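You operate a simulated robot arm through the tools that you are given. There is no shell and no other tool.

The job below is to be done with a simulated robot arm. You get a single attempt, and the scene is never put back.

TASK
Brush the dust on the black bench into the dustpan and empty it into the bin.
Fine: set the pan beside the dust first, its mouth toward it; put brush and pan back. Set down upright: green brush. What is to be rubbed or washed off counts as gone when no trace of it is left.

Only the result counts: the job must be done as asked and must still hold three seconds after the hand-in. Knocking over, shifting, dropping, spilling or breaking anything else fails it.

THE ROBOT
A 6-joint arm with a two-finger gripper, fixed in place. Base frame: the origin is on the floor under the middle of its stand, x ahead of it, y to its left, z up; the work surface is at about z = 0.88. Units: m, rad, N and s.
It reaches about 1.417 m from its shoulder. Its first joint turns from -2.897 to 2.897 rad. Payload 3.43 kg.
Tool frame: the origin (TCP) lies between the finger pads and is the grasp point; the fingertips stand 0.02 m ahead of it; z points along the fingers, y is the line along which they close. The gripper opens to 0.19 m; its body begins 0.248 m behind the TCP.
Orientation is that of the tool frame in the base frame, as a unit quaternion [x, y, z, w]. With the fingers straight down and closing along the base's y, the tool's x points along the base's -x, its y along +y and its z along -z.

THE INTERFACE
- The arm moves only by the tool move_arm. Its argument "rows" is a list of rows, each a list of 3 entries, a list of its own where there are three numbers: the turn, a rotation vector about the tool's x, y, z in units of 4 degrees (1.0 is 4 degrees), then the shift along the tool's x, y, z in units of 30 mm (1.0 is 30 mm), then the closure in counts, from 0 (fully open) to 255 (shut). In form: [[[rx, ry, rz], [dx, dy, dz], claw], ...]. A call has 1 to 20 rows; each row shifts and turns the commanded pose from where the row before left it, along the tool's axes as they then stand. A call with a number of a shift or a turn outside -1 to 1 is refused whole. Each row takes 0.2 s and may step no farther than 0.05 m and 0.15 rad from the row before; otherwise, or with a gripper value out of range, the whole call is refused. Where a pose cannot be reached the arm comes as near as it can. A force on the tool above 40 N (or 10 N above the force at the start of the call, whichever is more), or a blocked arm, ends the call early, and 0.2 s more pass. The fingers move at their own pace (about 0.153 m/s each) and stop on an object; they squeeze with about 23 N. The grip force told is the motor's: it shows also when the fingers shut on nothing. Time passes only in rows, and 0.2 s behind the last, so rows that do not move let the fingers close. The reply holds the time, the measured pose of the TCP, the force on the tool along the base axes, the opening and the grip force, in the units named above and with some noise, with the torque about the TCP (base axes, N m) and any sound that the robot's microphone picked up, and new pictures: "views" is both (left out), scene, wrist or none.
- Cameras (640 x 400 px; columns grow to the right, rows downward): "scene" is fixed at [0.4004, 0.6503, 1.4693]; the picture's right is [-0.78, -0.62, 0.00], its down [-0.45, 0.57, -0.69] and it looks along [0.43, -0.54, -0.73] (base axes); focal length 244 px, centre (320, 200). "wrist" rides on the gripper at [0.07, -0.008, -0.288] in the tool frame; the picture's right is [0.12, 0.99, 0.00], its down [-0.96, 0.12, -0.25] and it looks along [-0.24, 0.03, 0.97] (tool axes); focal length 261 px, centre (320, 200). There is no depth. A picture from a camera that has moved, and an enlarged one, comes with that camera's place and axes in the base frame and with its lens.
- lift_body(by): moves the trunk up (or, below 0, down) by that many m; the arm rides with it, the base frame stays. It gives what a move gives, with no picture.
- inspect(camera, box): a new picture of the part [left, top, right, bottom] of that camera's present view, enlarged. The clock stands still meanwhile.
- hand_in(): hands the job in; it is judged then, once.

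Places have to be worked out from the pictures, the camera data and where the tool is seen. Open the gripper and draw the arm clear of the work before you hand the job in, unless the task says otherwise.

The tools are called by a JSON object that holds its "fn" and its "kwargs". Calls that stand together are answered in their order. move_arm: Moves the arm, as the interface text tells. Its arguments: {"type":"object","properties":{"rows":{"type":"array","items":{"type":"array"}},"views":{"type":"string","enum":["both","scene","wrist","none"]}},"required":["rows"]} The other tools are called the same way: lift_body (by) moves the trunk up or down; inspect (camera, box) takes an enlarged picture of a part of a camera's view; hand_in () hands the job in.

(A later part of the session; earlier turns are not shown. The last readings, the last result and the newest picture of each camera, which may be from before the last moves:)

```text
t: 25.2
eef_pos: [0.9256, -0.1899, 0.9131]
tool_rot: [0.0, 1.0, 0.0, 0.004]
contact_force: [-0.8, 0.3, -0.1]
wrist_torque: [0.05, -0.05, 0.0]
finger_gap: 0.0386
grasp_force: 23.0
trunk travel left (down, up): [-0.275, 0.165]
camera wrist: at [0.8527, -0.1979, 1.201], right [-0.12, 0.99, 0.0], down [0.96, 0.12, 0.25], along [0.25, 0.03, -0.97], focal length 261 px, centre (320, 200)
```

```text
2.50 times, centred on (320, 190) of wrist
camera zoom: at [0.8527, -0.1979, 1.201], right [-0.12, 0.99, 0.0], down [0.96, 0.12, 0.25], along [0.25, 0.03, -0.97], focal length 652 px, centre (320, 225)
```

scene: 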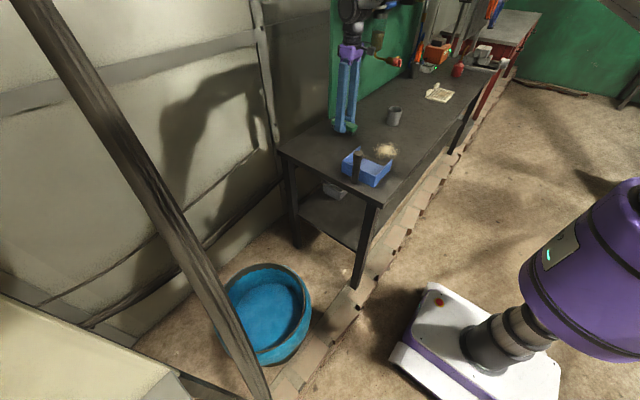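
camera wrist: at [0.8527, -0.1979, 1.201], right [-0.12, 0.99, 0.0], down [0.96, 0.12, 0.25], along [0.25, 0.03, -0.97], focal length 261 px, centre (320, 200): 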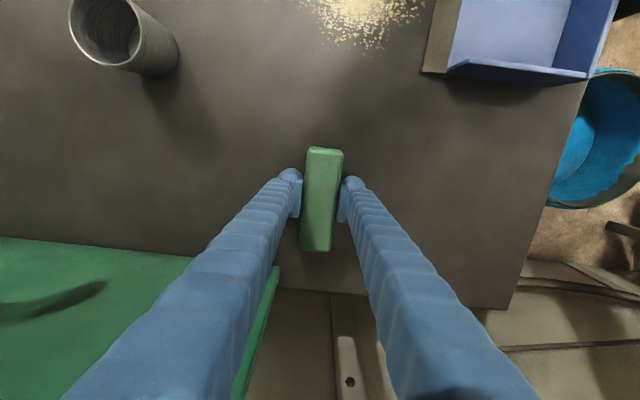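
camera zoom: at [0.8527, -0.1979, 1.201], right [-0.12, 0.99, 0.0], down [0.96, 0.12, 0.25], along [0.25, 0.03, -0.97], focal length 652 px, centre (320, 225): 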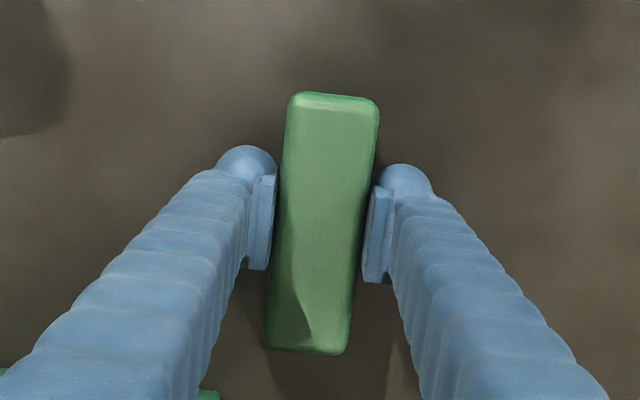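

I have the brush gripped (38.6 mm gap, 23 N), with its home TCP at (0.9256, -0.190, 0.9135). I'll lift it slowly 45 mm and carry it to the far (-y) side of the dust, at about (0.7045, -0.278).

{"fn": "move_arm", "kwargs": {"rows": [[[0, 0, 0], [0, 0, -0.1], 255], [[0, 0, 0], [0, 0, -0.2], 255], [[0, 0, 0], [0, 0, -0.4], 255], [[0, 0, 0], [0, 0, -0.5], 255], [[0, 0, 0], [0, 0, -0.3], 255], [[0, 0, 0], [0.3, -0.12, 0], 255], [[0, 0, 0], [0.6, -0.25, 0], 255], [[0, 0, 0], [0.8, -0.33, 0], 255], [[0, 0, 0], [0.8, -0.33, 0], 255], [[0, 0, 0], [0.8, -0.33, 0], 255], [[0, 0, 0], [0.8, -0.33, 0], 255], [[0, 0, 0], [0.8, -0.33, 0], 255], [[0, 0, 0], [0.8, -0.33, 0], 255], [[0, 0, 0], [0.8, -0.3, 0], 255], [[0, 0, 0], [0.6, -0.2, 0], 255], [[0, 0, 0], [0.27, -0.09, 0], 255], [[0, 0, 0], [0, 0, 0], 255]]}}

{"fn": "inspect", "kwargs": {"camera": "wrist", "box": [240, 80, 560, 280]}}

{"fn": "inspect", "kwargs": {"camera": "scene", "box": [320, 90, 440, 190]}}

```text
t: 28.8
eef_pos: [0.704, -0.2783, 0.9552]
tool_rot: [0.0, 1.0, 0.0, 0.004]
contact_force: [0.2, -0.2, -1.7]
wrist_torque: [0.03, 0.01, -0.01]
finger_gap: 0.0389
grasp_force: 22.8
trunk travel left (down, up): [-0.275, 0.165]
camera wrist: at [0.6308, -0.287, 1.2432], right [-0.12, 0.99, 0.0], down [0.96, 0.12, 0.25], along [0.25, 0.03, -0.97], focal length 261 px, centre (320, 200)
```

scene: 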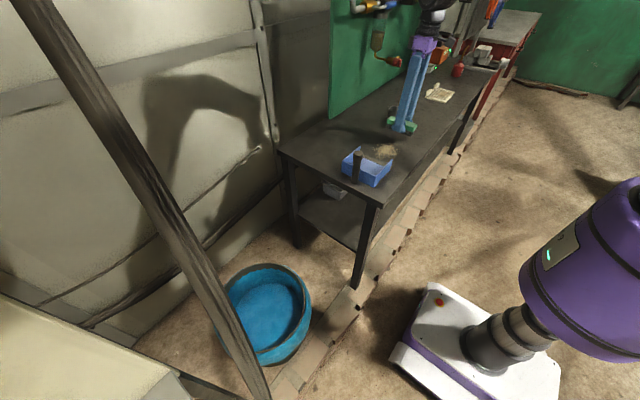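
wrist: 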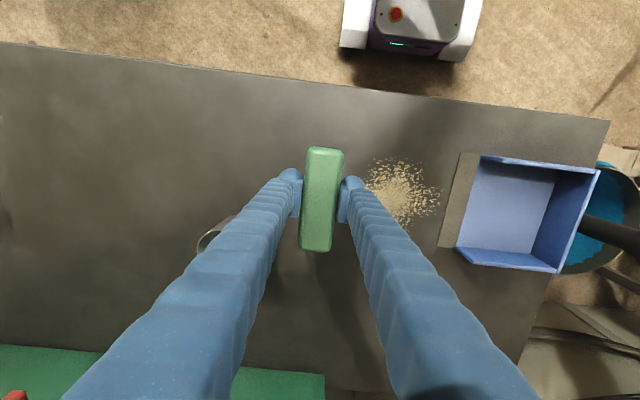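

```text
2.00 times, centred on (400, 180) of wrist
camera zoom: at [0.6308, -0.287, 1.2432], right [-0.12, 0.99, 0.0], down [0.96, 0.12, 0.25], along [0.25, 0.03, -0.97], focal length 521 px, centre (160, 240)
```

zoom: 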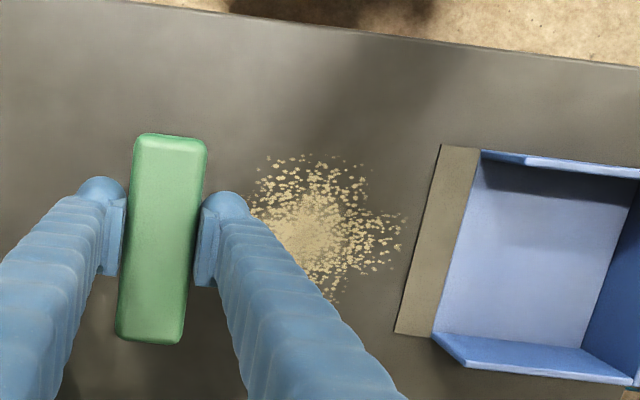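

```text
4.00 times, centred on (380, 140) of scene
camera zoom: at [0.4004, 0.6503, 1.4693], right [-0.78, -0.62, 0.0], down [-0.45, 0.57, -0.69], along [0.43, -0.54, -0.73], focal length 978 px, centre (80, 440)
```

zoom: 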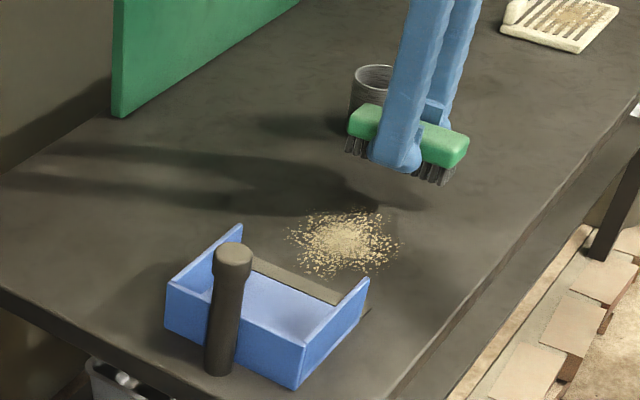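

The brush (x 0.647–0.765) lines up with both the dust and the pan, whose lip edge is at y = -0.0935 and centre at x = 0.705. I'll lower the bristles to the bench behind the dust and sweep in +y to just short of the lip.

{"fn": "move_arm", "kwargs": {"rows": [[[0, 0, 0], [0, 0, 0.5], 255], [[0, 0, 0], [0, 0, 0.5], 255], [[0, 0, 0], [0, 0, 0.3], 255], [[0, 0, 0], [0, 0, 0.2], 255], [[0, 0, 0], [0, 0, 0], 255]], "views": "none"}}

{"fn": "move_arm", "kwargs": {"rows": [[[0, 0, 0], [0, 0.2, 0], 255], [[0, 0, 0], [0, 0.3, 0], 255], [[0, 0, 0], [0, 0.4, 0], 255], [[0, 0, 0], [0, 0.4, 0], 255], [[0, 0, 0], [0, 0.4, 0], 255], [[0, 0, 0], [0, 0.3, 0], 255], [[0, 0, 0], [0, 0, 0], 255]]}}

{"fn": "inspect", "kwargs": {"camera": "wrist", "box": [240, 80, 560, 280]}}

{"fn": "inspect", "kwargs": {"camera": "scene", "box": [320, 90, 440, 190]}}

```text
t: 30.0
eef_pos: [0.7056, -0.279, 0.9123]
tool_rot: [0.0, 1.0, 0.0, 0.004]
contact_force: [-0.3, -0.3, 14.7]
wrist_torque: [0.01, 0.25, 0.02]
finger_gap: 0.039
grasp_force: 22.6
trunk travel left (down, up): [-0.275, 0.165]
```

```text
t: 31.6
eef_pos: [0.702, -0.2187, 0.9113]
tool_rot: [0.001, 1.0, 0.0, 0.005]
contact_force: [0.0, -3.3, 16.5]
wrist_torque: [-0.07, -0.07, 0.0]
finger_gap: 0.0389
grasp_force: 22.7
trunk travel left (down, up): [-0.275, 0.165]
camera wrist: at [0.6296, -0.2263, 1.1998], right [-0.12, 0.99, 0.0], down [0.96, 0.12, 0.26], along [0.25, 0.03, -0.97], focal length 261 px, centre (320, 200)
```

scene: 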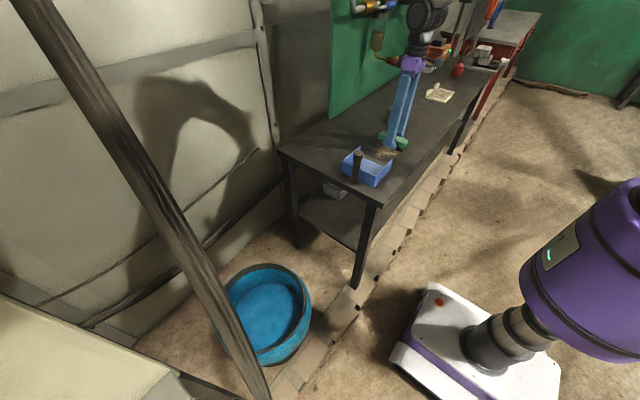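
wrist: 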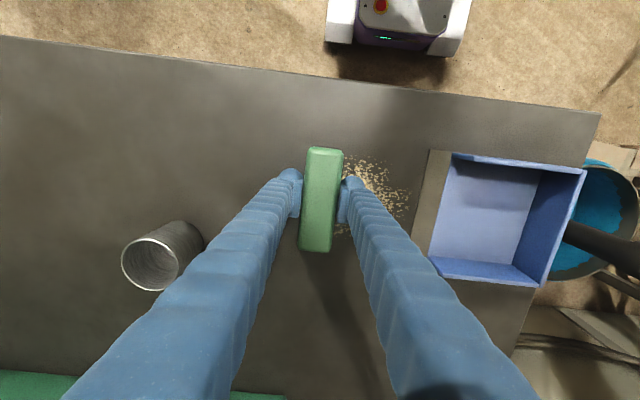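

```text
2.00 times, centred on (400, 180) of wrist
camera zoom: at [0.6296, -0.2263, 1.1998], right [-0.12, 0.99, 0.0], down [0.96, 0.12, 0.26], along [0.25, 0.03, -0.97], focal length 521 px, centre (160, 240)
```

zoom: 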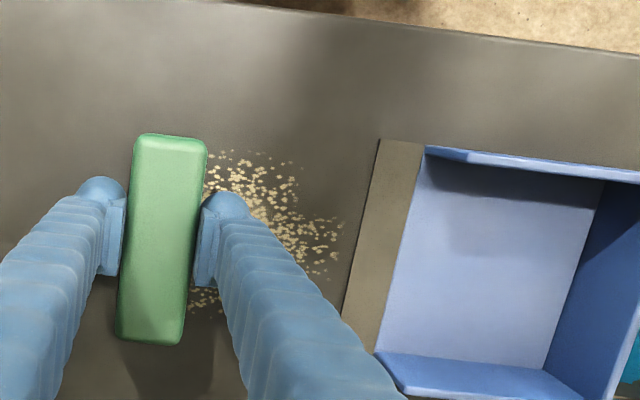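

```text
4.00 times, centred on (380, 140) of scene
camera zoom: at [0.4004, 0.6503, 1.4693], right [-0.78, -0.62, 0.0], down [-0.45, 0.57, -0.69], along [0.43, -0.54, -0.73], focal length 978 px, centre (80, 440)
```

zoom: 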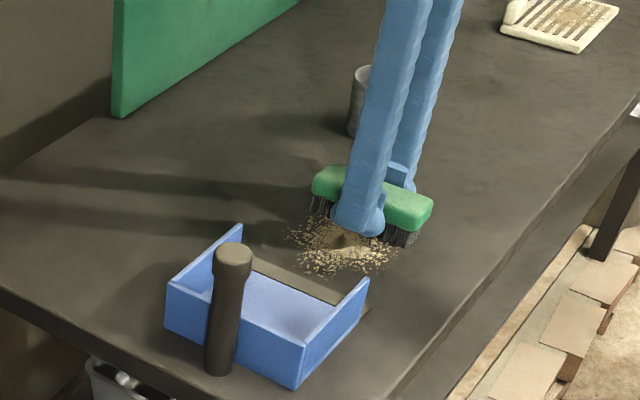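

The bristles press on the bench with about 16 N, and the dust behind the brush is gone. I'll ease off about half a millimetre and continue the stroke to just short of the lip.

{"fn": "move_arm", "kwargs": {"rows": [[[0, 0, 0], [0, 0.2, -0.02], 255], [[0, 0, 0], [0, 0.4, 0], 255], [[0, 0, 0], [0, 0.4, 0], 255], [[0, 0, 0], [0, 0.4, 0], 255], [[0, 0, 0], [0, 0.4, 0], 255], [[0, 0, 0], [0, 0.4, 0], 255], [[0, 0, 0], [0, 0.4, 0], 255], [[0, 0, 0], [0, 0.4, 0], 255], [[0, 0, 0], [0, 0.3, 0], 255], [[0, 0, 0], [0, 0, 0], 255]]}}

{"fn": "inspect", "kwargs": {"camera": "wrist", "box": [240, 80, 560, 280]}}

{"fn": "inspect", "kwargs": {"camera": "scene", "box": [320, 100, 420, 200]}}

```text
t: 33.8
eef_pos: [0.7024, -0.1195, 0.9124]
tool_rot: [0.0, 1.0, 0.0, 0.004]
contact_force: [0.0, 0.3, 8.2]
wrist_torque: [0.08, -0.16, -0.02]
finger_gap: 0.0388
grasp_force: 22.8
trunk travel left (down, up): [-0.275, 0.165]
camera wrist: at [0.6296, -0.1271, 1.1996], right [-0.12, 0.99, 0.0], down [0.96, 0.12, 0.25], along [0.25, 0.03, -0.97], focal length 261 px, centre (320, 200)
```

scene: 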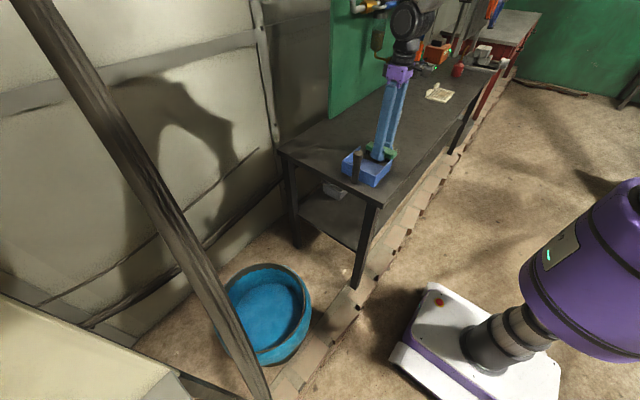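
wrist: 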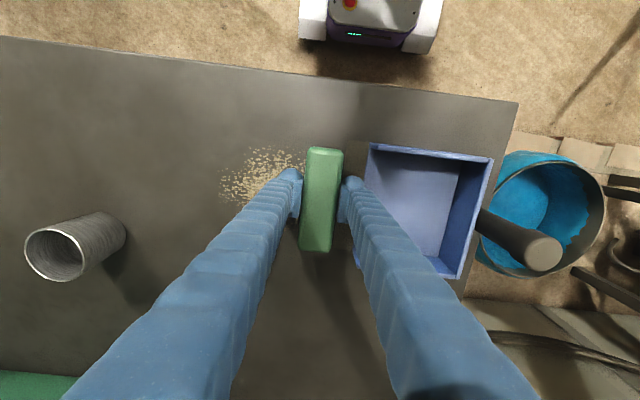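

```text
2.00 times, centred on (400, 180) of wrist
camera zoom: at [0.6296, -0.1271, 1.1996], right [-0.12, 0.99, 0.0], down [0.96, 0.12, 0.25], along [0.25, 0.03, -0.97], focal length 521 px, centre (160, 240)
```

zoom: 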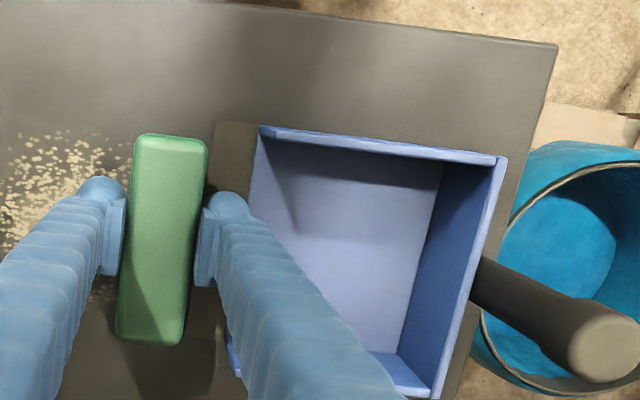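

```text
4.00 times, centred on (370, 150) of scene
camera zoom: at [0.4004, 0.6503, 1.4693], right [-0.78, -0.62, 0.0], down [-0.45, 0.57, -0.69], along [0.43, -0.54, -0.73], focal length 978 px, centre (120, 400)
```

zoom: 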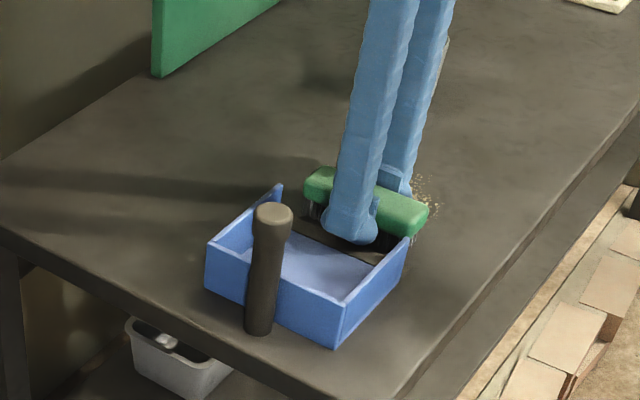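

The dust behind the brush is thinner but not gone, so the stroke lifts it gradually. I'll finish this stroke by rising 4 mm over the lip, and then look at what reached the pan.

{"fn": "move_arm", "kwargs": {"rows": [[[0, 0, 0], [0.03, 0.1, -0.13], 255], [[0, 0, 0], [0, 0.3, 0], 255], [[0, 0, 0], [0, 0.4, 0], 255], [[0, 0, 0], [0, 0.4, 0], 255], [[0, 0, 0], [0, 0.2, 0], 255], [[0, 0, 0], [0, 0, -0.3], 255], [[0, 0, 0], [0, 0, -0.6], 255], [[0, 0, 0], [0, 0, -0.6], 255], [[0, 0, 0], [0, 0, 0], 255]]}}

{"fn": "inspect", "kwargs": {"camera": "wrist", "box": [200, 80, 520, 280]}}

{"fn": "inspect", "kwargs": {"camera": "scene", "box": [320, 100, 420, 200]}}

```text
t: 35.8
eef_pos: [0.703, -0.0767, 0.9612]
tool_rot: [0.0, 1.0, 0.0, 0.003]
contact_force: [0.2, -0.8, -0.1]
wrist_torque: [0.01, 0.02, 0.03]
finger_gap: 0.0389
grasp_force: 23.2
trunk travel left (down, up): [-0.275, 0.165]
camera wrist: at [0.6302, -0.0857, 1.2491], right [-0.12, 0.99, 0.0], down [0.96, 0.12, 0.25], along [0.25, 0.03, -0.97], focal length 261 px, centre (320, 200)
```

scene: 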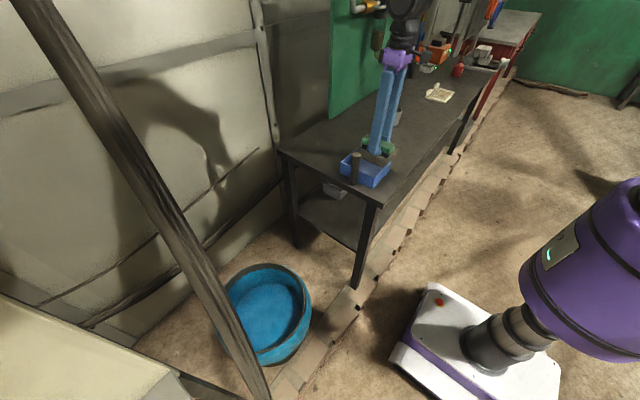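
wrist: 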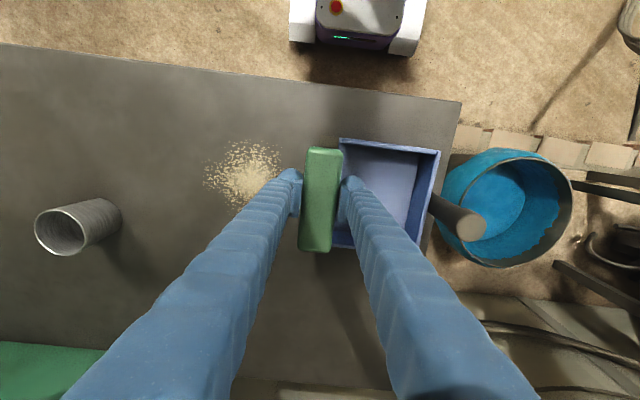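

```text
2.00 times, centred on (360, 180) of wrist
camera zoom: at [0.6302, -0.0857, 1.2491], right [-0.12, 0.99, 0.0], down [0.96, 0.12, 0.25], along [0.25, 0.03, -0.97], focal length 521 px, centre (240, 240)
```

zoom: 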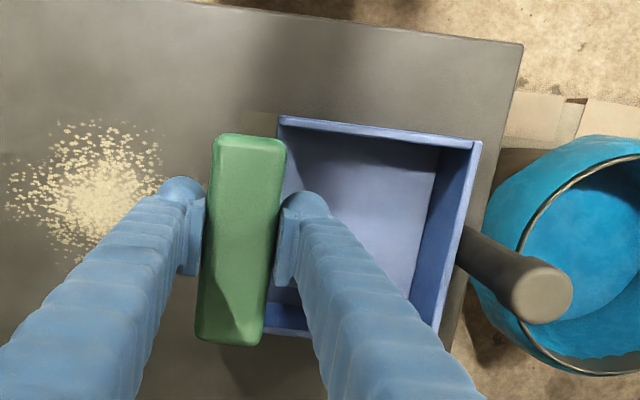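

```text
4.00 times, centred on (370, 150) of scene
camera zoom: at [0.4004, 0.6503, 1.4693], right [-0.78, -0.62, 0.0], down [-0.45, 0.57, -0.69], along [0.43, -0.54, -0.73], focal length 978 px, centre (120, 400)
```

zoom: 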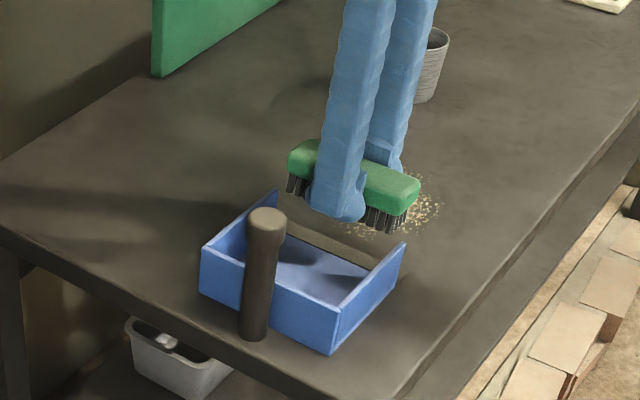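

Dust density has dropped somewhat, but plenty remains, and the pan slid a few millimetres in +y when the brush crossed the lip. I'll go back over the top for another stroke and look at the pile before lowering.

{"fn": "move_arm", "kwargs": {"rows": [[[0, 0, 0], [0, -0.3, 0], 255], [[0, 0, 0], [0, -0.8, 0], 255], [[0, 0, 0], [0, -1, 0], 255], [[0, 0, 0], [0, -1, 0], 255], [[0, 0, 0], [0, -1, 0], 255], [[0, 0, 0], [0, -1, 0], 255], [[0, 0, 0], [0, -0.9, 0], 255], [[0, 0, 0], [0, -0.5, 0], 255], [[0, 0, 0], [0, -0.2, 0], 255], [[0, 0, 0], [0, 0, 0], 255]]}}

{"fn": "inspect", "kwargs": {"camera": "wrist", "box": [280, 80, 600, 280]}}

{"fn": "inspect", "kwargs": {"camera": "scene", "box": [320, 110, 420, 200]}}

```text
t: 38.0
eef_pos: [0.7029, -0.2781, 0.9605]
tool_rot: [0.0, 1.0, -0.001, 0.003]
contact_force: [0.2, -0.1, -1.2]
wrist_torque: [-0.01, 0.03, -0.01]
finger_gap: 0.0388
grasp_force: 23.3
trunk travel left (down, up): [-0.275, 0.165]
camera wrist: at [0.6296, -0.2862, 1.2489], right [-0.12, 0.99, 0.0], down [0.96, 0.12, 0.25], along [0.25, 0.03, -0.97], focal length 261 px, centre (320, 200)
```

scene: 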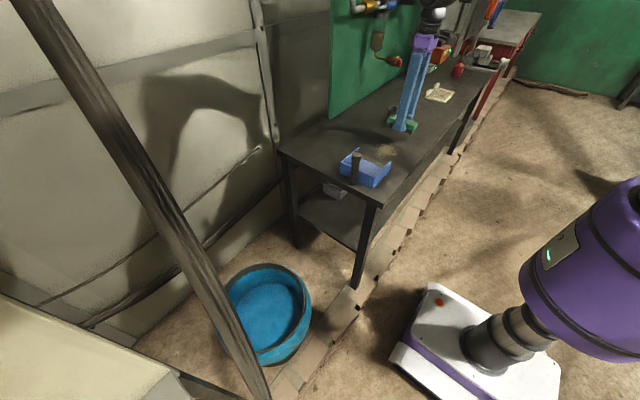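
wrist: 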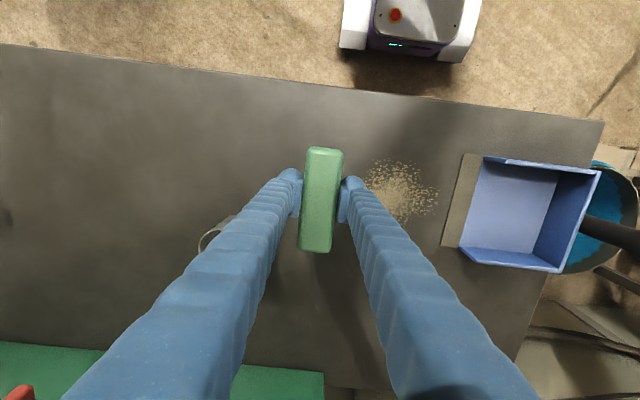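

```text
2.00 times, centred on (440, 180) of wrist
camera zoom: at [0.6296, -0.2862, 1.2489], right [-0.12, 0.99, 0.0], down [0.96, 0.12, 0.25], along [0.25, 0.03, -0.97], focal length 521 px, centre (80, 240)
```

zoom: 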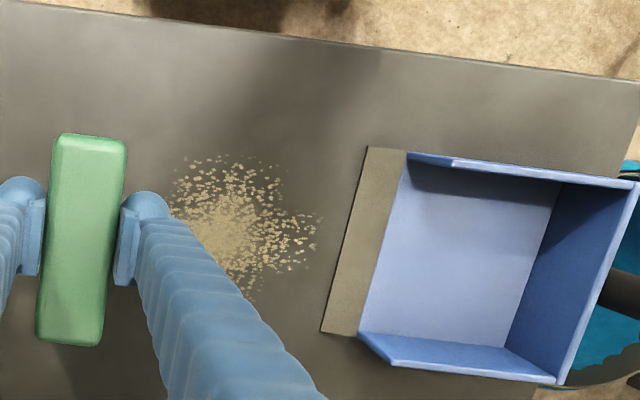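

```text
4.44 times, centred on (370, 155) of scene
camera zoom: at [0.4004, 0.6503, 1.4693], right [-0.78, -0.62, 0.0], down [-0.45, 0.57, -0.69], along [0.43, -0.54, -0.73], focal length 1087 px, centre (98, 400)
```

zoom: 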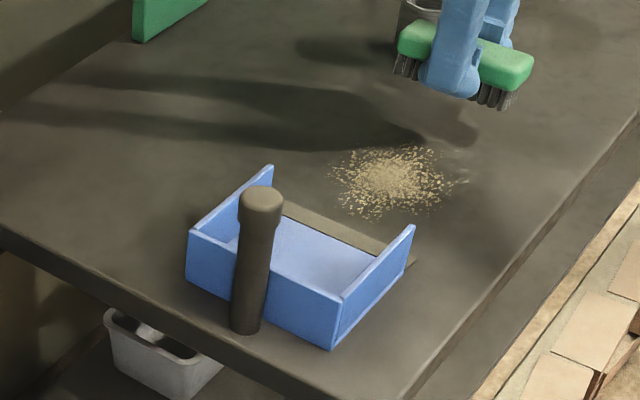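

The dust is fading, so each stroke takes part of it, and the lip is now at y ≈ -0.085. I'll make a second stroke with light pressure, ending at y ≈ -0.110 so it doesn't touch the pan.

{"fn": "move_arm", "kwargs": {"rows": [[[0, 0, 0], [0, 0, 0.6], 255], [[0, 0, 0], [0, 0, 0.6], 255], [[0, 0, 0], [0, 0, 0.3], 255], [[0, 0, 0], [0, 0.05, 0.13], 255], [[0, 0, 0], [0, 0.3, 0], 255], [[0, 0, 0], [0, 0.4, 0], 255], [[0, 0, 0], [0, 0.5, 0], 255], [[0, 0, 0], [0, 0.5, 0], 255], [[0, 0, 0], [0, 0.5, 0], 255], [[0, 0, 0], [0, 0.5, 0], 255], [[0, 0, 0], [0, 0.5, 0], 255], [[0, 0, 0], [0, 0.5, 0], 255], [[0, 0, 0], [0, 0.5, 0], 255], [[0, 0, 0], [0, 0.5, 0], 255], [[0, 0, 0], [0, 0.4, 0], 255], [[0, 0, 0], [0, 0.3, 0], 255], [[0, 0, 0], [0, 0.15, 0], 255], [[0, 0, 0], [0, 0, 0], 255]], "views": "none"}}

{"fn": "move_arm", "kwargs": {"rows": [[[0, 0, 0], [0, 0, -0.3], 255], [[0, 0, 0], [0, 0, -0.7], 255], [[0, 0, 0], [0, -0.4, -0.63], 255], [[0, 0, 0], [0, -0.8, 0], 255], [[0, 0, 0], [0, -1, 0], 255], [[0, 0, 0], [0, -1, 0], 255], [[0, 0, 0], [0, -1, 0], 255], [[0, 0, 0], [0, -0.9, 0], 255], [[0, 0, 0], [0, -0.4, 0], 255], [[0, 0, 0], [0, -0.1, 0], 255], [[0, 0, 0], [0, 0, 0], 255]]}}

{"fn": "inspect", "kwargs": {"camera": "wrist", "box": [280, 80, 600, 280]}}

{"fn": "inspect", "kwargs": {"camera": "scene", "box": [320, 110, 420, 200]}}

```text
t: 41.8
eef_pos: [0.7048, -0.1107, 0.9107]
tool_rot: [0.0, 1.0, 0.0, 0.003]
contact_force: [-0.1, -0.8, 2.1]
wrist_torque: [-0.07, -0.15, -0.02]
finger_gap: 0.0389
grasp_force: 22.8
trunk travel left (down, up): [-0.275, 0.165]
```

```text
t: 44.2
eef_pos: [0.7036, -0.2786, 0.9606]
tool_rot: [-0.001, 1.0, -0.001, 0.003]
contact_force: [-0.8, 0.0, -1.1]
wrist_torque: [0.01, 0.01, 0.0]
finger_gap: 0.0387
grasp_force: 22.4
trunk travel left (down, up): [-0.275, 0.165]
camera wrist: at [0.6301, -0.287, 1.2486], right [-0.12, 0.99, 0.0], down [0.96, 0.12, 0.25], along [0.25, 0.03, -0.97], focal length 261 px, centre (320, 200)
```

scene: 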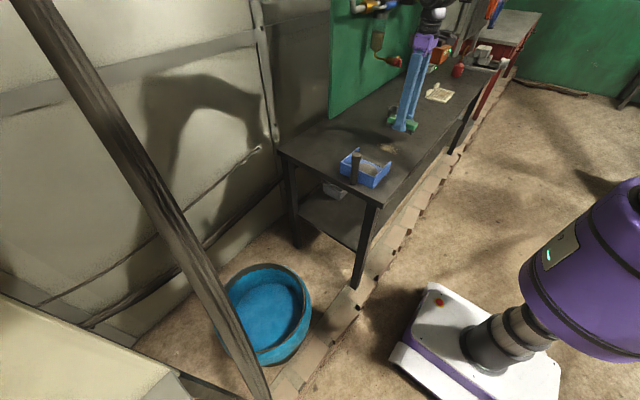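
wrist: 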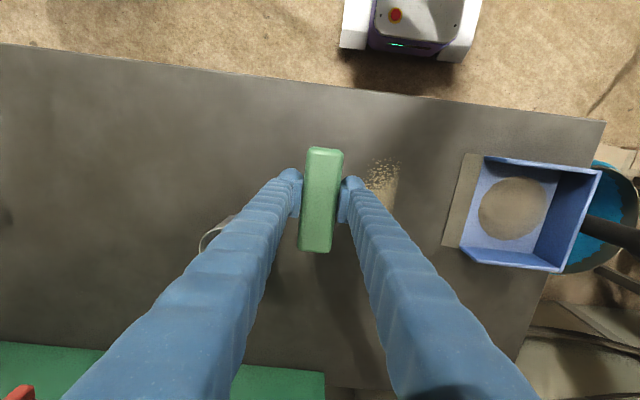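

```text
2.00 times, centred on (440, 180) of wrist
camera zoom: at [0.6301, -0.287, 1.2486], right [-0.12, 0.99, 0.0], down [0.96, 0.12, 0.25], along [0.25, 0.03, -0.97], focal length 521 px, centre (80, 240)
```

zoom: 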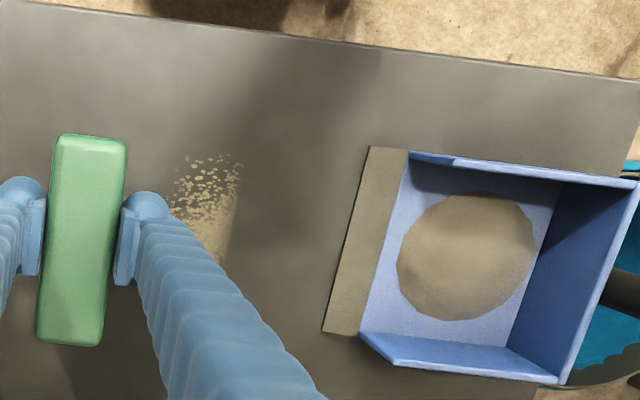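

```text
4.44 times, centred on (370, 155) of scene
camera zoom: at [0.4004, 0.6503, 1.4693], right [-0.78, -0.62, 0.0], down [-0.45, 0.57, -0.69], along [0.43, -0.54, -0.73], focal length 1087 px, centre (98, 400)
```

zoom: 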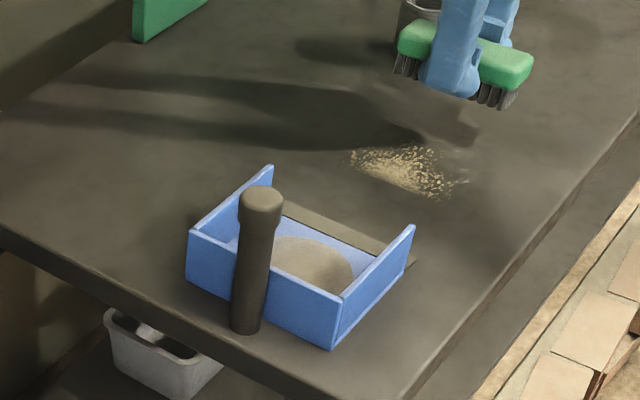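

The pan now holds a mound of dust, and the dust nearer the pan is gone. A strip between y ≈ -0.245 and -0.19 remains. I'll make another stroke from slightly farther back with a touch more pressure.

{"fn": "move_arm", "kwargs": {"rows": [[[0, 0, 0], [0, -0.3, 0.5], 255], [[0, 0, 0], [0, 0, 0.6], 255], [[0, 0, 0], [0, 0, 0.4], 255], [[0, 0, 0], [0, 0, 0.15], 255], [[0, 0, 0], [0, 0, 0], 255], [[0, 0, 0], [0, 0.3, 0], 255], [[0, 0, 0], [0, 0.5, 0], 255], [[0, 0, 0], [0, 0.5, 0], 255], [[0, 0, 0], [0, 0.5, 0], 255], [[0, 0, 0], [0, 0.5, 0], 255], [[0, 0, 0], [0, 0.5, 0], 255], [[0, 0, 0], [0, 0.5, 0], 255], [[0, 0, 0], [0, 0.5, 0], 255], [[0, 0, 0], [0, 0.5, 0], 255], [[0, 0, 0], [0, 0.5, 0], 255], [[0, 0, 0], [0, 0.5, 0], 255], [[0, 0, 0], [0, 0.4, 0], 255], [[0, 0, 0], [0, 0.2, 0], 255], [[0, 0, 0], [0, 0, 0], 255]], "views": "none"}}

{"fn": "move_arm", "kwargs": {"rows": [[[0, 0, 0], [0, 0, -0.3], 255], [[0, 0, 0], [0, 0, -0.7], 255], [[0, 0, 0], [0, -0.4, -0.65], 255], [[0, 0, 0], [0, -0.8, 0], 255], [[0, 0, 0], [0, -1, 0], 255], [[0, 0, 0], [0, -1, 0], 255], [[0, 0, 0], [0, -1, 0], 255], [[0, 0, 0], [0, -1, 0], 255], [[0, 0, 0], [0, -0.5, 0], 255], [[0, 0, 0], [0, -0.2, 0], 255], [[0, 0, 0], [0, 0, 0], 255]]}}

{"fn": "inspect", "kwargs": {"camera": "wrist", "box": [280, 80, 600, 280]}}

{"fn": "inspect", "kwargs": {"camera": "scene", "box": [320, 110, 420, 200]}}

```text
t: 48.2
eef_pos: [0.7034, -0.1106, 0.913]
tool_rot: [0.0, 1.0, 0.001, 0.004]
contact_force: [-0.9, -0.5, -0.5]
wrist_torque: [0.03, 0.02, 0.03]
finger_gap: 0.0389
grasp_force: 22.7
trunk travel left (down, up): [-0.275, 0.165]
```

```text
t: 50.6
eef_pos: [0.7031, -0.2864, 0.9616]
tool_rot: [0.0, 1.0, 0.0, 0.004]
contact_force: [-0.2, 0.1, -1.1]
wrist_torque: [0.0, 0.02, 0.01]
finger_gap: 0.0389
grasp_force: 22.7
trunk travel left (down, up): [-0.275, 0.165]
camera wrist: at [0.6296, -0.296, 1.2496], right [-0.12, 0.99, 0.0], down [0.96, 0.12, 0.25], along [0.25, 0.03, -0.97], focal length 261 px, centre (320, 200)
```

scene: 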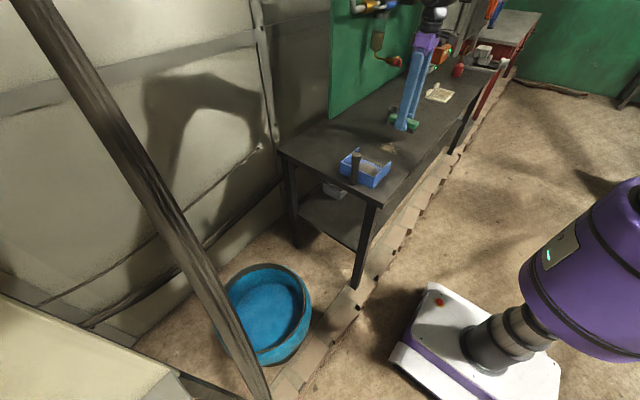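
wrist: 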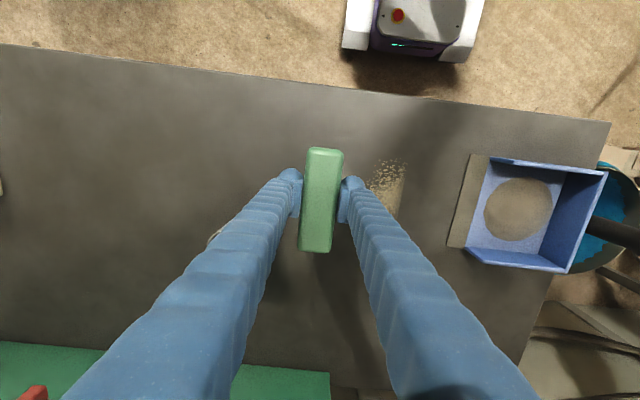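

```text
2.00 times, centred on (440, 180) of wrist
camera zoom: at [0.6296, -0.296, 1.2496], right [-0.12, 0.99, 0.0], down [0.96, 0.12, 0.25], along [0.25, 0.03, -0.97], focal length 521 px, centre (80, 240)
```

zoom: 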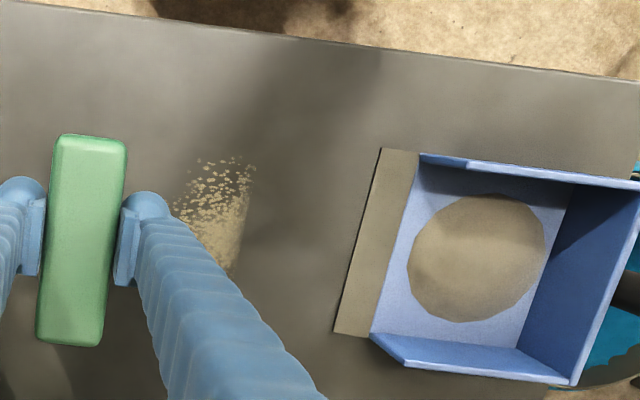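

```text
4.44 times, centred on (370, 155) of scene
camera zoom: at [0.4004, 0.6503, 1.4693], right [-0.78, -0.62, 0.0], down [-0.45, 0.57, -0.69], along [0.43, -0.54, -0.73], focal length 1087 px, centre (98, 400)
```

zoom: 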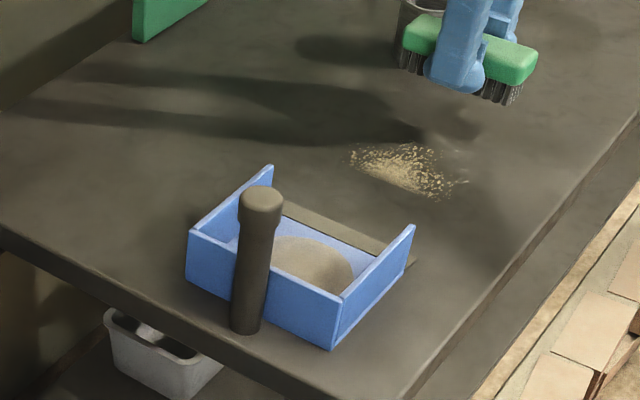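

The last stroke hardly touched the bench (force about 0), probably because the brush shifted slightly in the grip. I'll lower it until I read clear contact and only then sweep.

{"fn": "move_arm", "kwargs": {"rows": [[[0, 0, 0], [0, 0, 0.5], 255], [[0, 0, 0], [0, 0, 0.6], 255], [[0, 0, 0], [0, 0, 0.4], 255], [[0, 0, 0], [0, 0, 0.15], 255], [[0, 0, 0], [0, 0, 0.02], 255], [[0, 0, 0], [0, 0, 0], 255]], "views": "none"}}

{"fn": "move_arm", "kwargs": {"rows": [[[0, 0, 0], [0, 0, 0.02], 255], [[0, 0, 0], [0, 0, 0], 255]], "views": "none"}}

```text
t: 52.0
eef_pos: [0.7035, -0.2871, 0.9121]
tool_rot: [0.0, 1.0, 0.0, 0.005]
contact_force: [-1.6, -2.0, 6.4]
wrist_torque: [-0.16, 0.12, 0.0]
finger_gap: 0.039
grasp_force: 23.3
trunk travel left (down, up): [-0.275, 0.165]
```

```text
t: 52.6
eef_pos: [0.7043, -0.287, 0.9115]
tool_rot: [0.0, 1.0, 0.0, 0.004]
contact_force: [2.0, 1.7, 14.5]
wrist_torque: [-0.01, 0.11, 0.02]
finger_gap: 0.0389
grasp_force: 22.9
trunk travel left (down, up): [-0.275, 0.165]
```

There is 14.5 N of contact now. I'll sweep in two parts so I can check the pressure partway.

{"fn": "move_arm", "kwargs": {"rows": [[[0, 0, 0], [0, 0.3, 0], 255], [[0, 0, 0], [0, 0.4, 0], 255], [[0, 0, 0], [0, 0.5, 0], 255], [[0, 0, 0], [0, 0.5, 0], 255], [[0, 0, 0], [0, 0.5, 0], 255], [[0, 0, 0], [0, 0.5, 0], 255]], "views": "none"}}

{"fn": "move_arm", "kwargs": {"rows": [[[0, 0, 0], [0, 0.5, 0], 255], [[0, 0, 0], [0, 0.5, 0], 255], [[0, 0, 0], [0, 0.5, 0], 255], [[0, 0, 0], [0, 0.5, 0], 255], [[0, 0, 0], [0, 0.5, 0], 255], [[0, 0, 0], [0, 0.4, 0], 255], [[0, 0, 0], [0, 0.3, 0], 255], [[0, 0, 0], [0, 0, 0], 255]], "views": "none"}}

{"fn": "move_arm", "kwargs": {"rows": [[[0, 0, 0], [0, 0, -0.3], 255], [[0, 0, 0], [0, 0, -0.7], 255], [[0, 0, 0], [0, -0.4, -0.65], 255], [[0, 0, 0], [0, -0.8, 0], 255], [[0, 0, 0], [0, -1, 0], 255], [[0, 0, 0], [0, -1, 0], 255], [[0, 0, 0], [0, -1, 0], 255], [[0, 0, 0], [0, -1, 0], 255], [[0, 0, 0], [0, -0.5, 0], 255], [[0, 0, 0], [0, -0.2, 0], 255], [[0, 0, 0], [0, 0, 0], 255]]}}

{"fn": "inspect", "kwargs": {"camera": "wrist", "box": [280, 80, 600, 280]}}

{"fn": "inspect", "kwargs": {"camera": "scene", "box": [320, 110, 420, 200]}}

```text
t: 54.0
eef_pos: [0.7034, -0.2064, 0.911]
tool_rot: [0.0, 1.0, 0.0, 0.003]
contact_force: [1.2, 3.6, 14.4]
wrist_torque: [0.1, -0.2, 0.16]
finger_gap: 0.0389
grasp_force: 23.4
trunk travel left (down, up): [-0.275, 0.165]
```

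```text
t: 55.8
eef_pos: [0.7031, -0.1103, 0.9109]
tool_rot: [0.0, 1.0, 0.0, 0.004]
contact_force: [-0.4, -1.9, 3.9]
wrist_torque: [0.01, -0.02, 0.0]
finger_gap: 0.0391
grasp_force: 23.3
trunk travel left (down, up): [-0.275, 0.165]
```

```text
t: 58.2
eef_pos: [0.7022, -0.2883, 0.9604]
tool_rot: [0.0, 1.0, 0.0, 0.004]
contact_force: [0.0, -0.4, -1.8]
wrist_torque: [0.02, -0.03, -0.02]
finger_gap: 0.0389
grasp_force: 22.8
trunk travel left (down, up): [-0.275, 0.165]
camera wrist: at [0.6305, -0.2969, 1.2485], right [-0.12, 0.99, 0.0], down [0.96, 0.12, 0.25], along [0.25, 0.03, -0.97], focal length 261 px, centre (320, 200)
```

scene: 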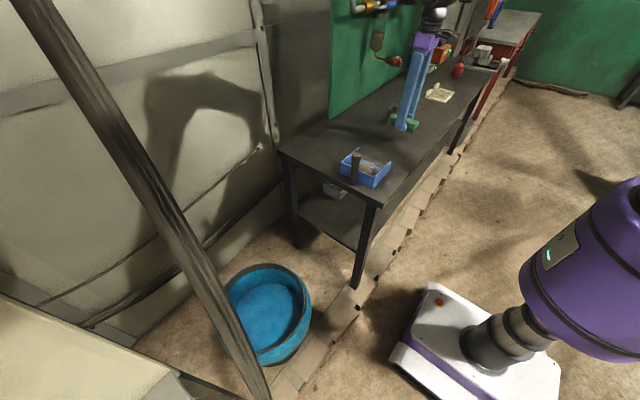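
wrist: 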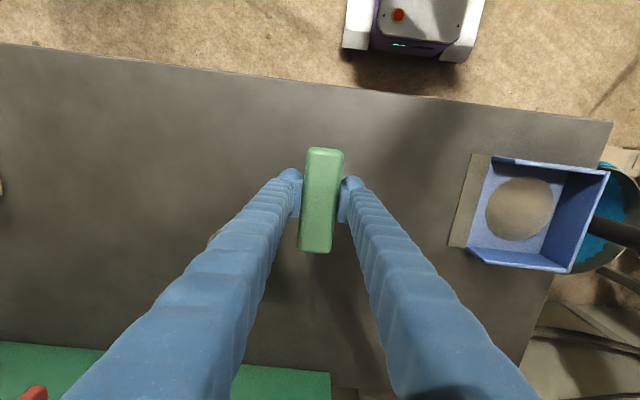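

```text
2.00 times, centred on (440, 180) of wrist
camera zoom: at [0.6305, -0.2969, 1.2485], right [-0.12, 0.99, 0.0], down [0.96, 0.12, 0.25], along [0.25, 0.03, -0.97], focal length 521 px, centre (80, 240)
```

zoom: 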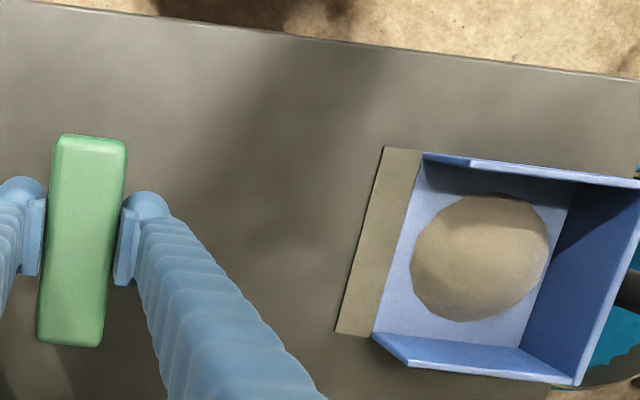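

```text
4.44 times, centred on (370, 155) of scene
camera zoom: at [0.4004, 0.6503, 1.4693], right [-0.78, -0.62, 0.0], down [-0.45, 0.57, -0.69], along [0.43, -0.54, -0.73], focal length 1087 px, centre (98, 400)
```

zoom: 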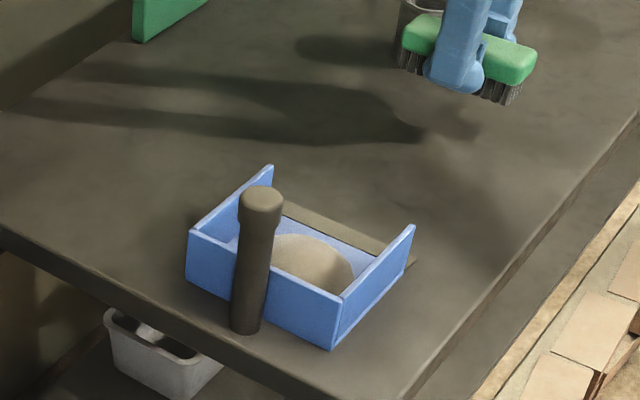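

The bench looks clean and the pan holds the whole mound. I'll check the swept area closely before putting the brush back.

{"fn": "inspect", "kwargs": {"camera": "scene", "box": [360, 125, 430, 175]}}

{"fn": "move_arm", "kwargs": {"rows": [[[0, 0, 0], [-0.3, 0.13, 0], 255], [[0, 0, 0], [-0.6, 0.26, 0], 255], [[0, 0, 0], [-0.8, 0.35, 0], 255], [[0, 0, 0], [-0.8, 0.35, 0], 255], [[0, 0, 0], [-0.8, 0.35, 0], 255], [[0, 0, 0], [-0.8, 0.35, 0], 255], [[0, 0, 0], [-0.8, 0.35, 0], 255], [[0, 0, 0], [-0.8, 0.35, 0], 255], [[0, 0, 0], [-0.8, 0.35, 0], 255], [[0, 0, 0], [-0.6, 0.27, 0], 255], [[0, 0, 0], [-0.35, 0.17, 0], 255], [[0, 0, 0], [0, 0, 0], 255]]}}

{"fn": "inspect", "kwargs": {"camera": "wrist", "box": [200, 0, 520, 200]}}

{"fn": "inspect", "kwargs": {"camera": "scene", "box": [340, 110, 440, 180]}}

```text
8.00 times, centred on (395, 150) of scene
camera zoom: at [0.4004, 0.6503, 1.4693], right [-0.78, -0.62, 0.0], down [-0.45, 0.57, -0.69], along [0.43, -0.54, -0.73], focal length 1956 px, centre (-280, 600)
```

zoom: 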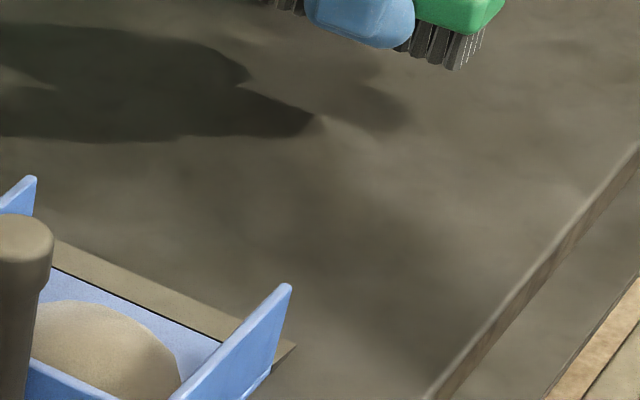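

```text
t: 60.8
eef_pos: [0.9264, -0.1893, 0.9593]
tool_rot: [0.001, 1.0, 0.0, 0.003]
contact_force: [-0.5, -0.1, -0.5]
wrist_torque: [-0.01, 0.01, 0.0]
finger_gap: 0.0389
grasp_force: 23.3
trunk travel left (down, up): [-0.275, 0.165]
camera wrist: at [0.852, -0.1977, 1.2484], right [-0.12, 0.99, 0.0], down [0.96, 0.12, 0.25], along [0.25, 0.03, -0.97], focal length 261 px, centre (320, 200)
```

scene: 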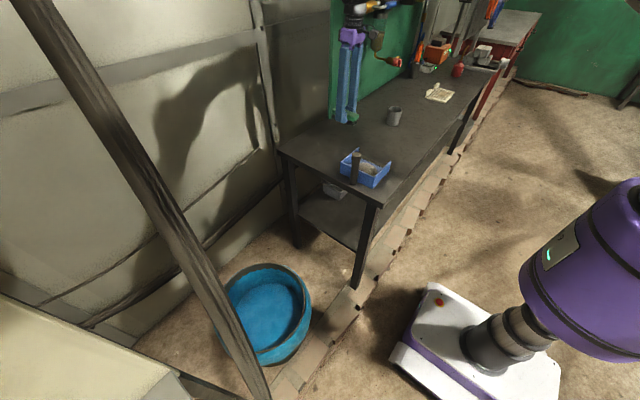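
wrist: 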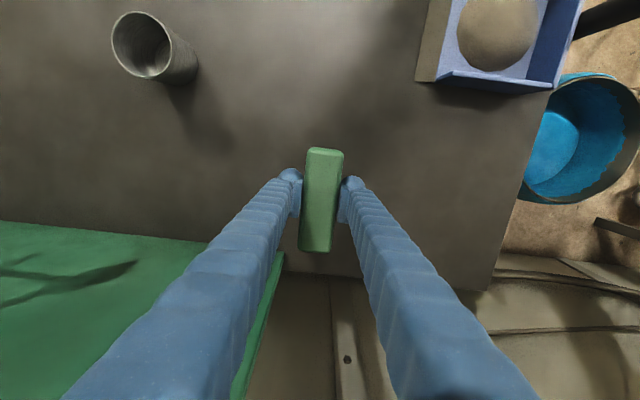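

```text
2.00 times, centred on (360, 100) of wrist
camera zoom: at [0.852, -0.1977, 1.2484], right [-0.12, 0.99, 0.0], down [0.96, 0.12, 0.25], along [0.25, 0.03, -0.97], focal length 521 px, centre (240, 400)
```

zoom: 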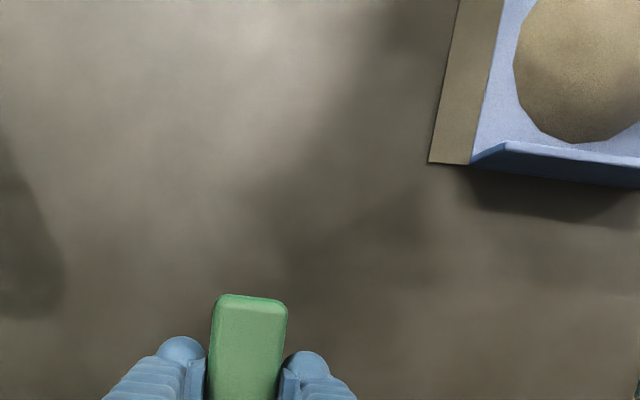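

```text
5.71 times, centred on (390, 145) of scene
camera zoom: at [0.4004, 0.6503, 1.4693], right [-0.78, -0.62, 0.0], down [-0.45, 0.57, -0.69], along [0.43, -0.54, -0.73], focal length 1397 px, centre (-80, 514)
```

zoom: 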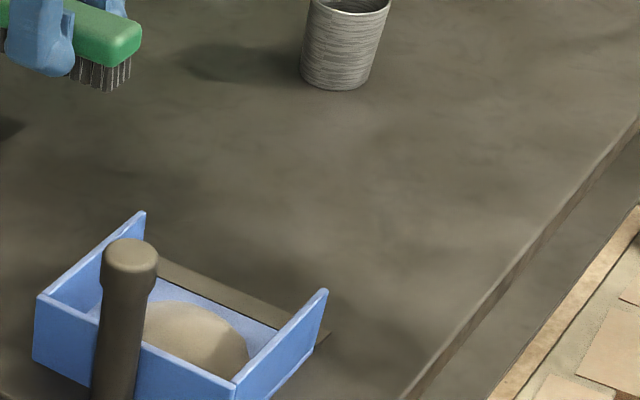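

The bench is spotless. The brush is right over its home spot, so I'll lower it gently until it touches.

{"fn": "move_arm", "kwargs": {"rows": [[[0, 0, 0], [0, 0, 0.4], 255], [[0, 0, 0], [0, 0, 0.5], 255], [[0, 0, 0], [0, 0, 0.4], 255], [[0, 0, 0], [0, 0, 0.2], 255], [[0, 0, 0], [0, 0, 0.08], 255], [[0, 0, 0], [0, 0, 0], 255]], "views": "none"}}

```text
t: 62.2
eef_pos: [0.927, -0.1891, 0.9136]
tool_rot: [0.0, 1.0, -0.001, 0.004]
contact_force: [0.6, -0.4, -1.3]
wrist_torque: [0.04, 0.01, -0.01]
finger_gap: 0.0391
grasp_force: 22.5
trunk travel left (down, up): [-0.275, 0.165]
```

There's no contact yet at z = 0.9136. I'll creep down in sub-millimetre steps until the bench takes the brush.

{"fn": "move_arm", "kwargs": {"rows": [[[0, 0, 0], [0, 0, 0.03], 255], [[0, 0, 0], [0, 0, 0.03], 255], [[0, 0, 0], [0, 0, 0], 255]], "views": "none"}}

```text
t: 63.0
eef_pos: [0.9276, -0.1892, 0.9118]
tool_rot: [0.0, 1.0, 0.001, 0.003]
contact_force: [0.3, -0.6, -1.2]
wrist_torque: [-0.01, -0.02, -0.01]
finger_gap: 0.039
grasp_force: 23.6
trunk travel left (down, up): [-0.275, 0.165]
```

{"fn": "move_arm", "kwargs": {"rows": [[[0, 0, 0], [0.05, -0.02, 0.03], 255], [[0, 0, 0], [0, 0, 0.03], 255], [[0, 0, 0], [0, 0, 0], 255]], "views": "none"}}

{"fn": "inspect", "kwargs": {"camera": "scene", "box": [310, 90, 390, 150]}}

```text
t: 63.8
eef_pos: [0.9255, -0.1893, 0.9111]
tool_rot: [0.0, 1.0, 0.0, 0.003]
contact_force: [-0.1, 0.4, -0.1]
wrist_torque: [-0.02, -0.06, -0.02]
finger_gap: 0.0393
grasp_force: 23.0
trunk travel left (down, up): [-0.275, 0.165]
```

```text
6.67 times, centred on (350, 120) of scene
camera zoom: at [0.4004, 0.6503, 1.4693], right [-0.78, -0.62, 0.0], down [-0.45, 0.57, -0.69], along [0.43, -0.54, -0.73], focal length 1630 px, centre (120, 733)
```

zoom: 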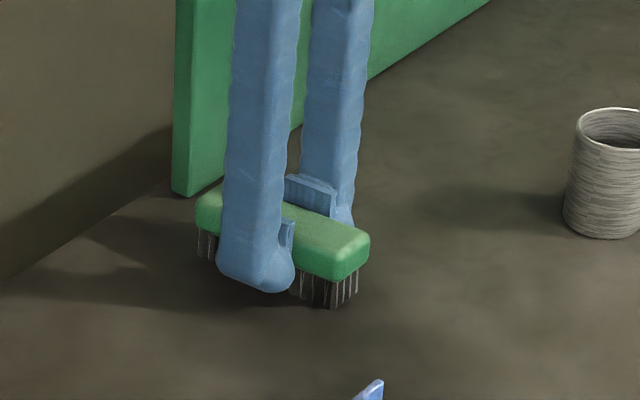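

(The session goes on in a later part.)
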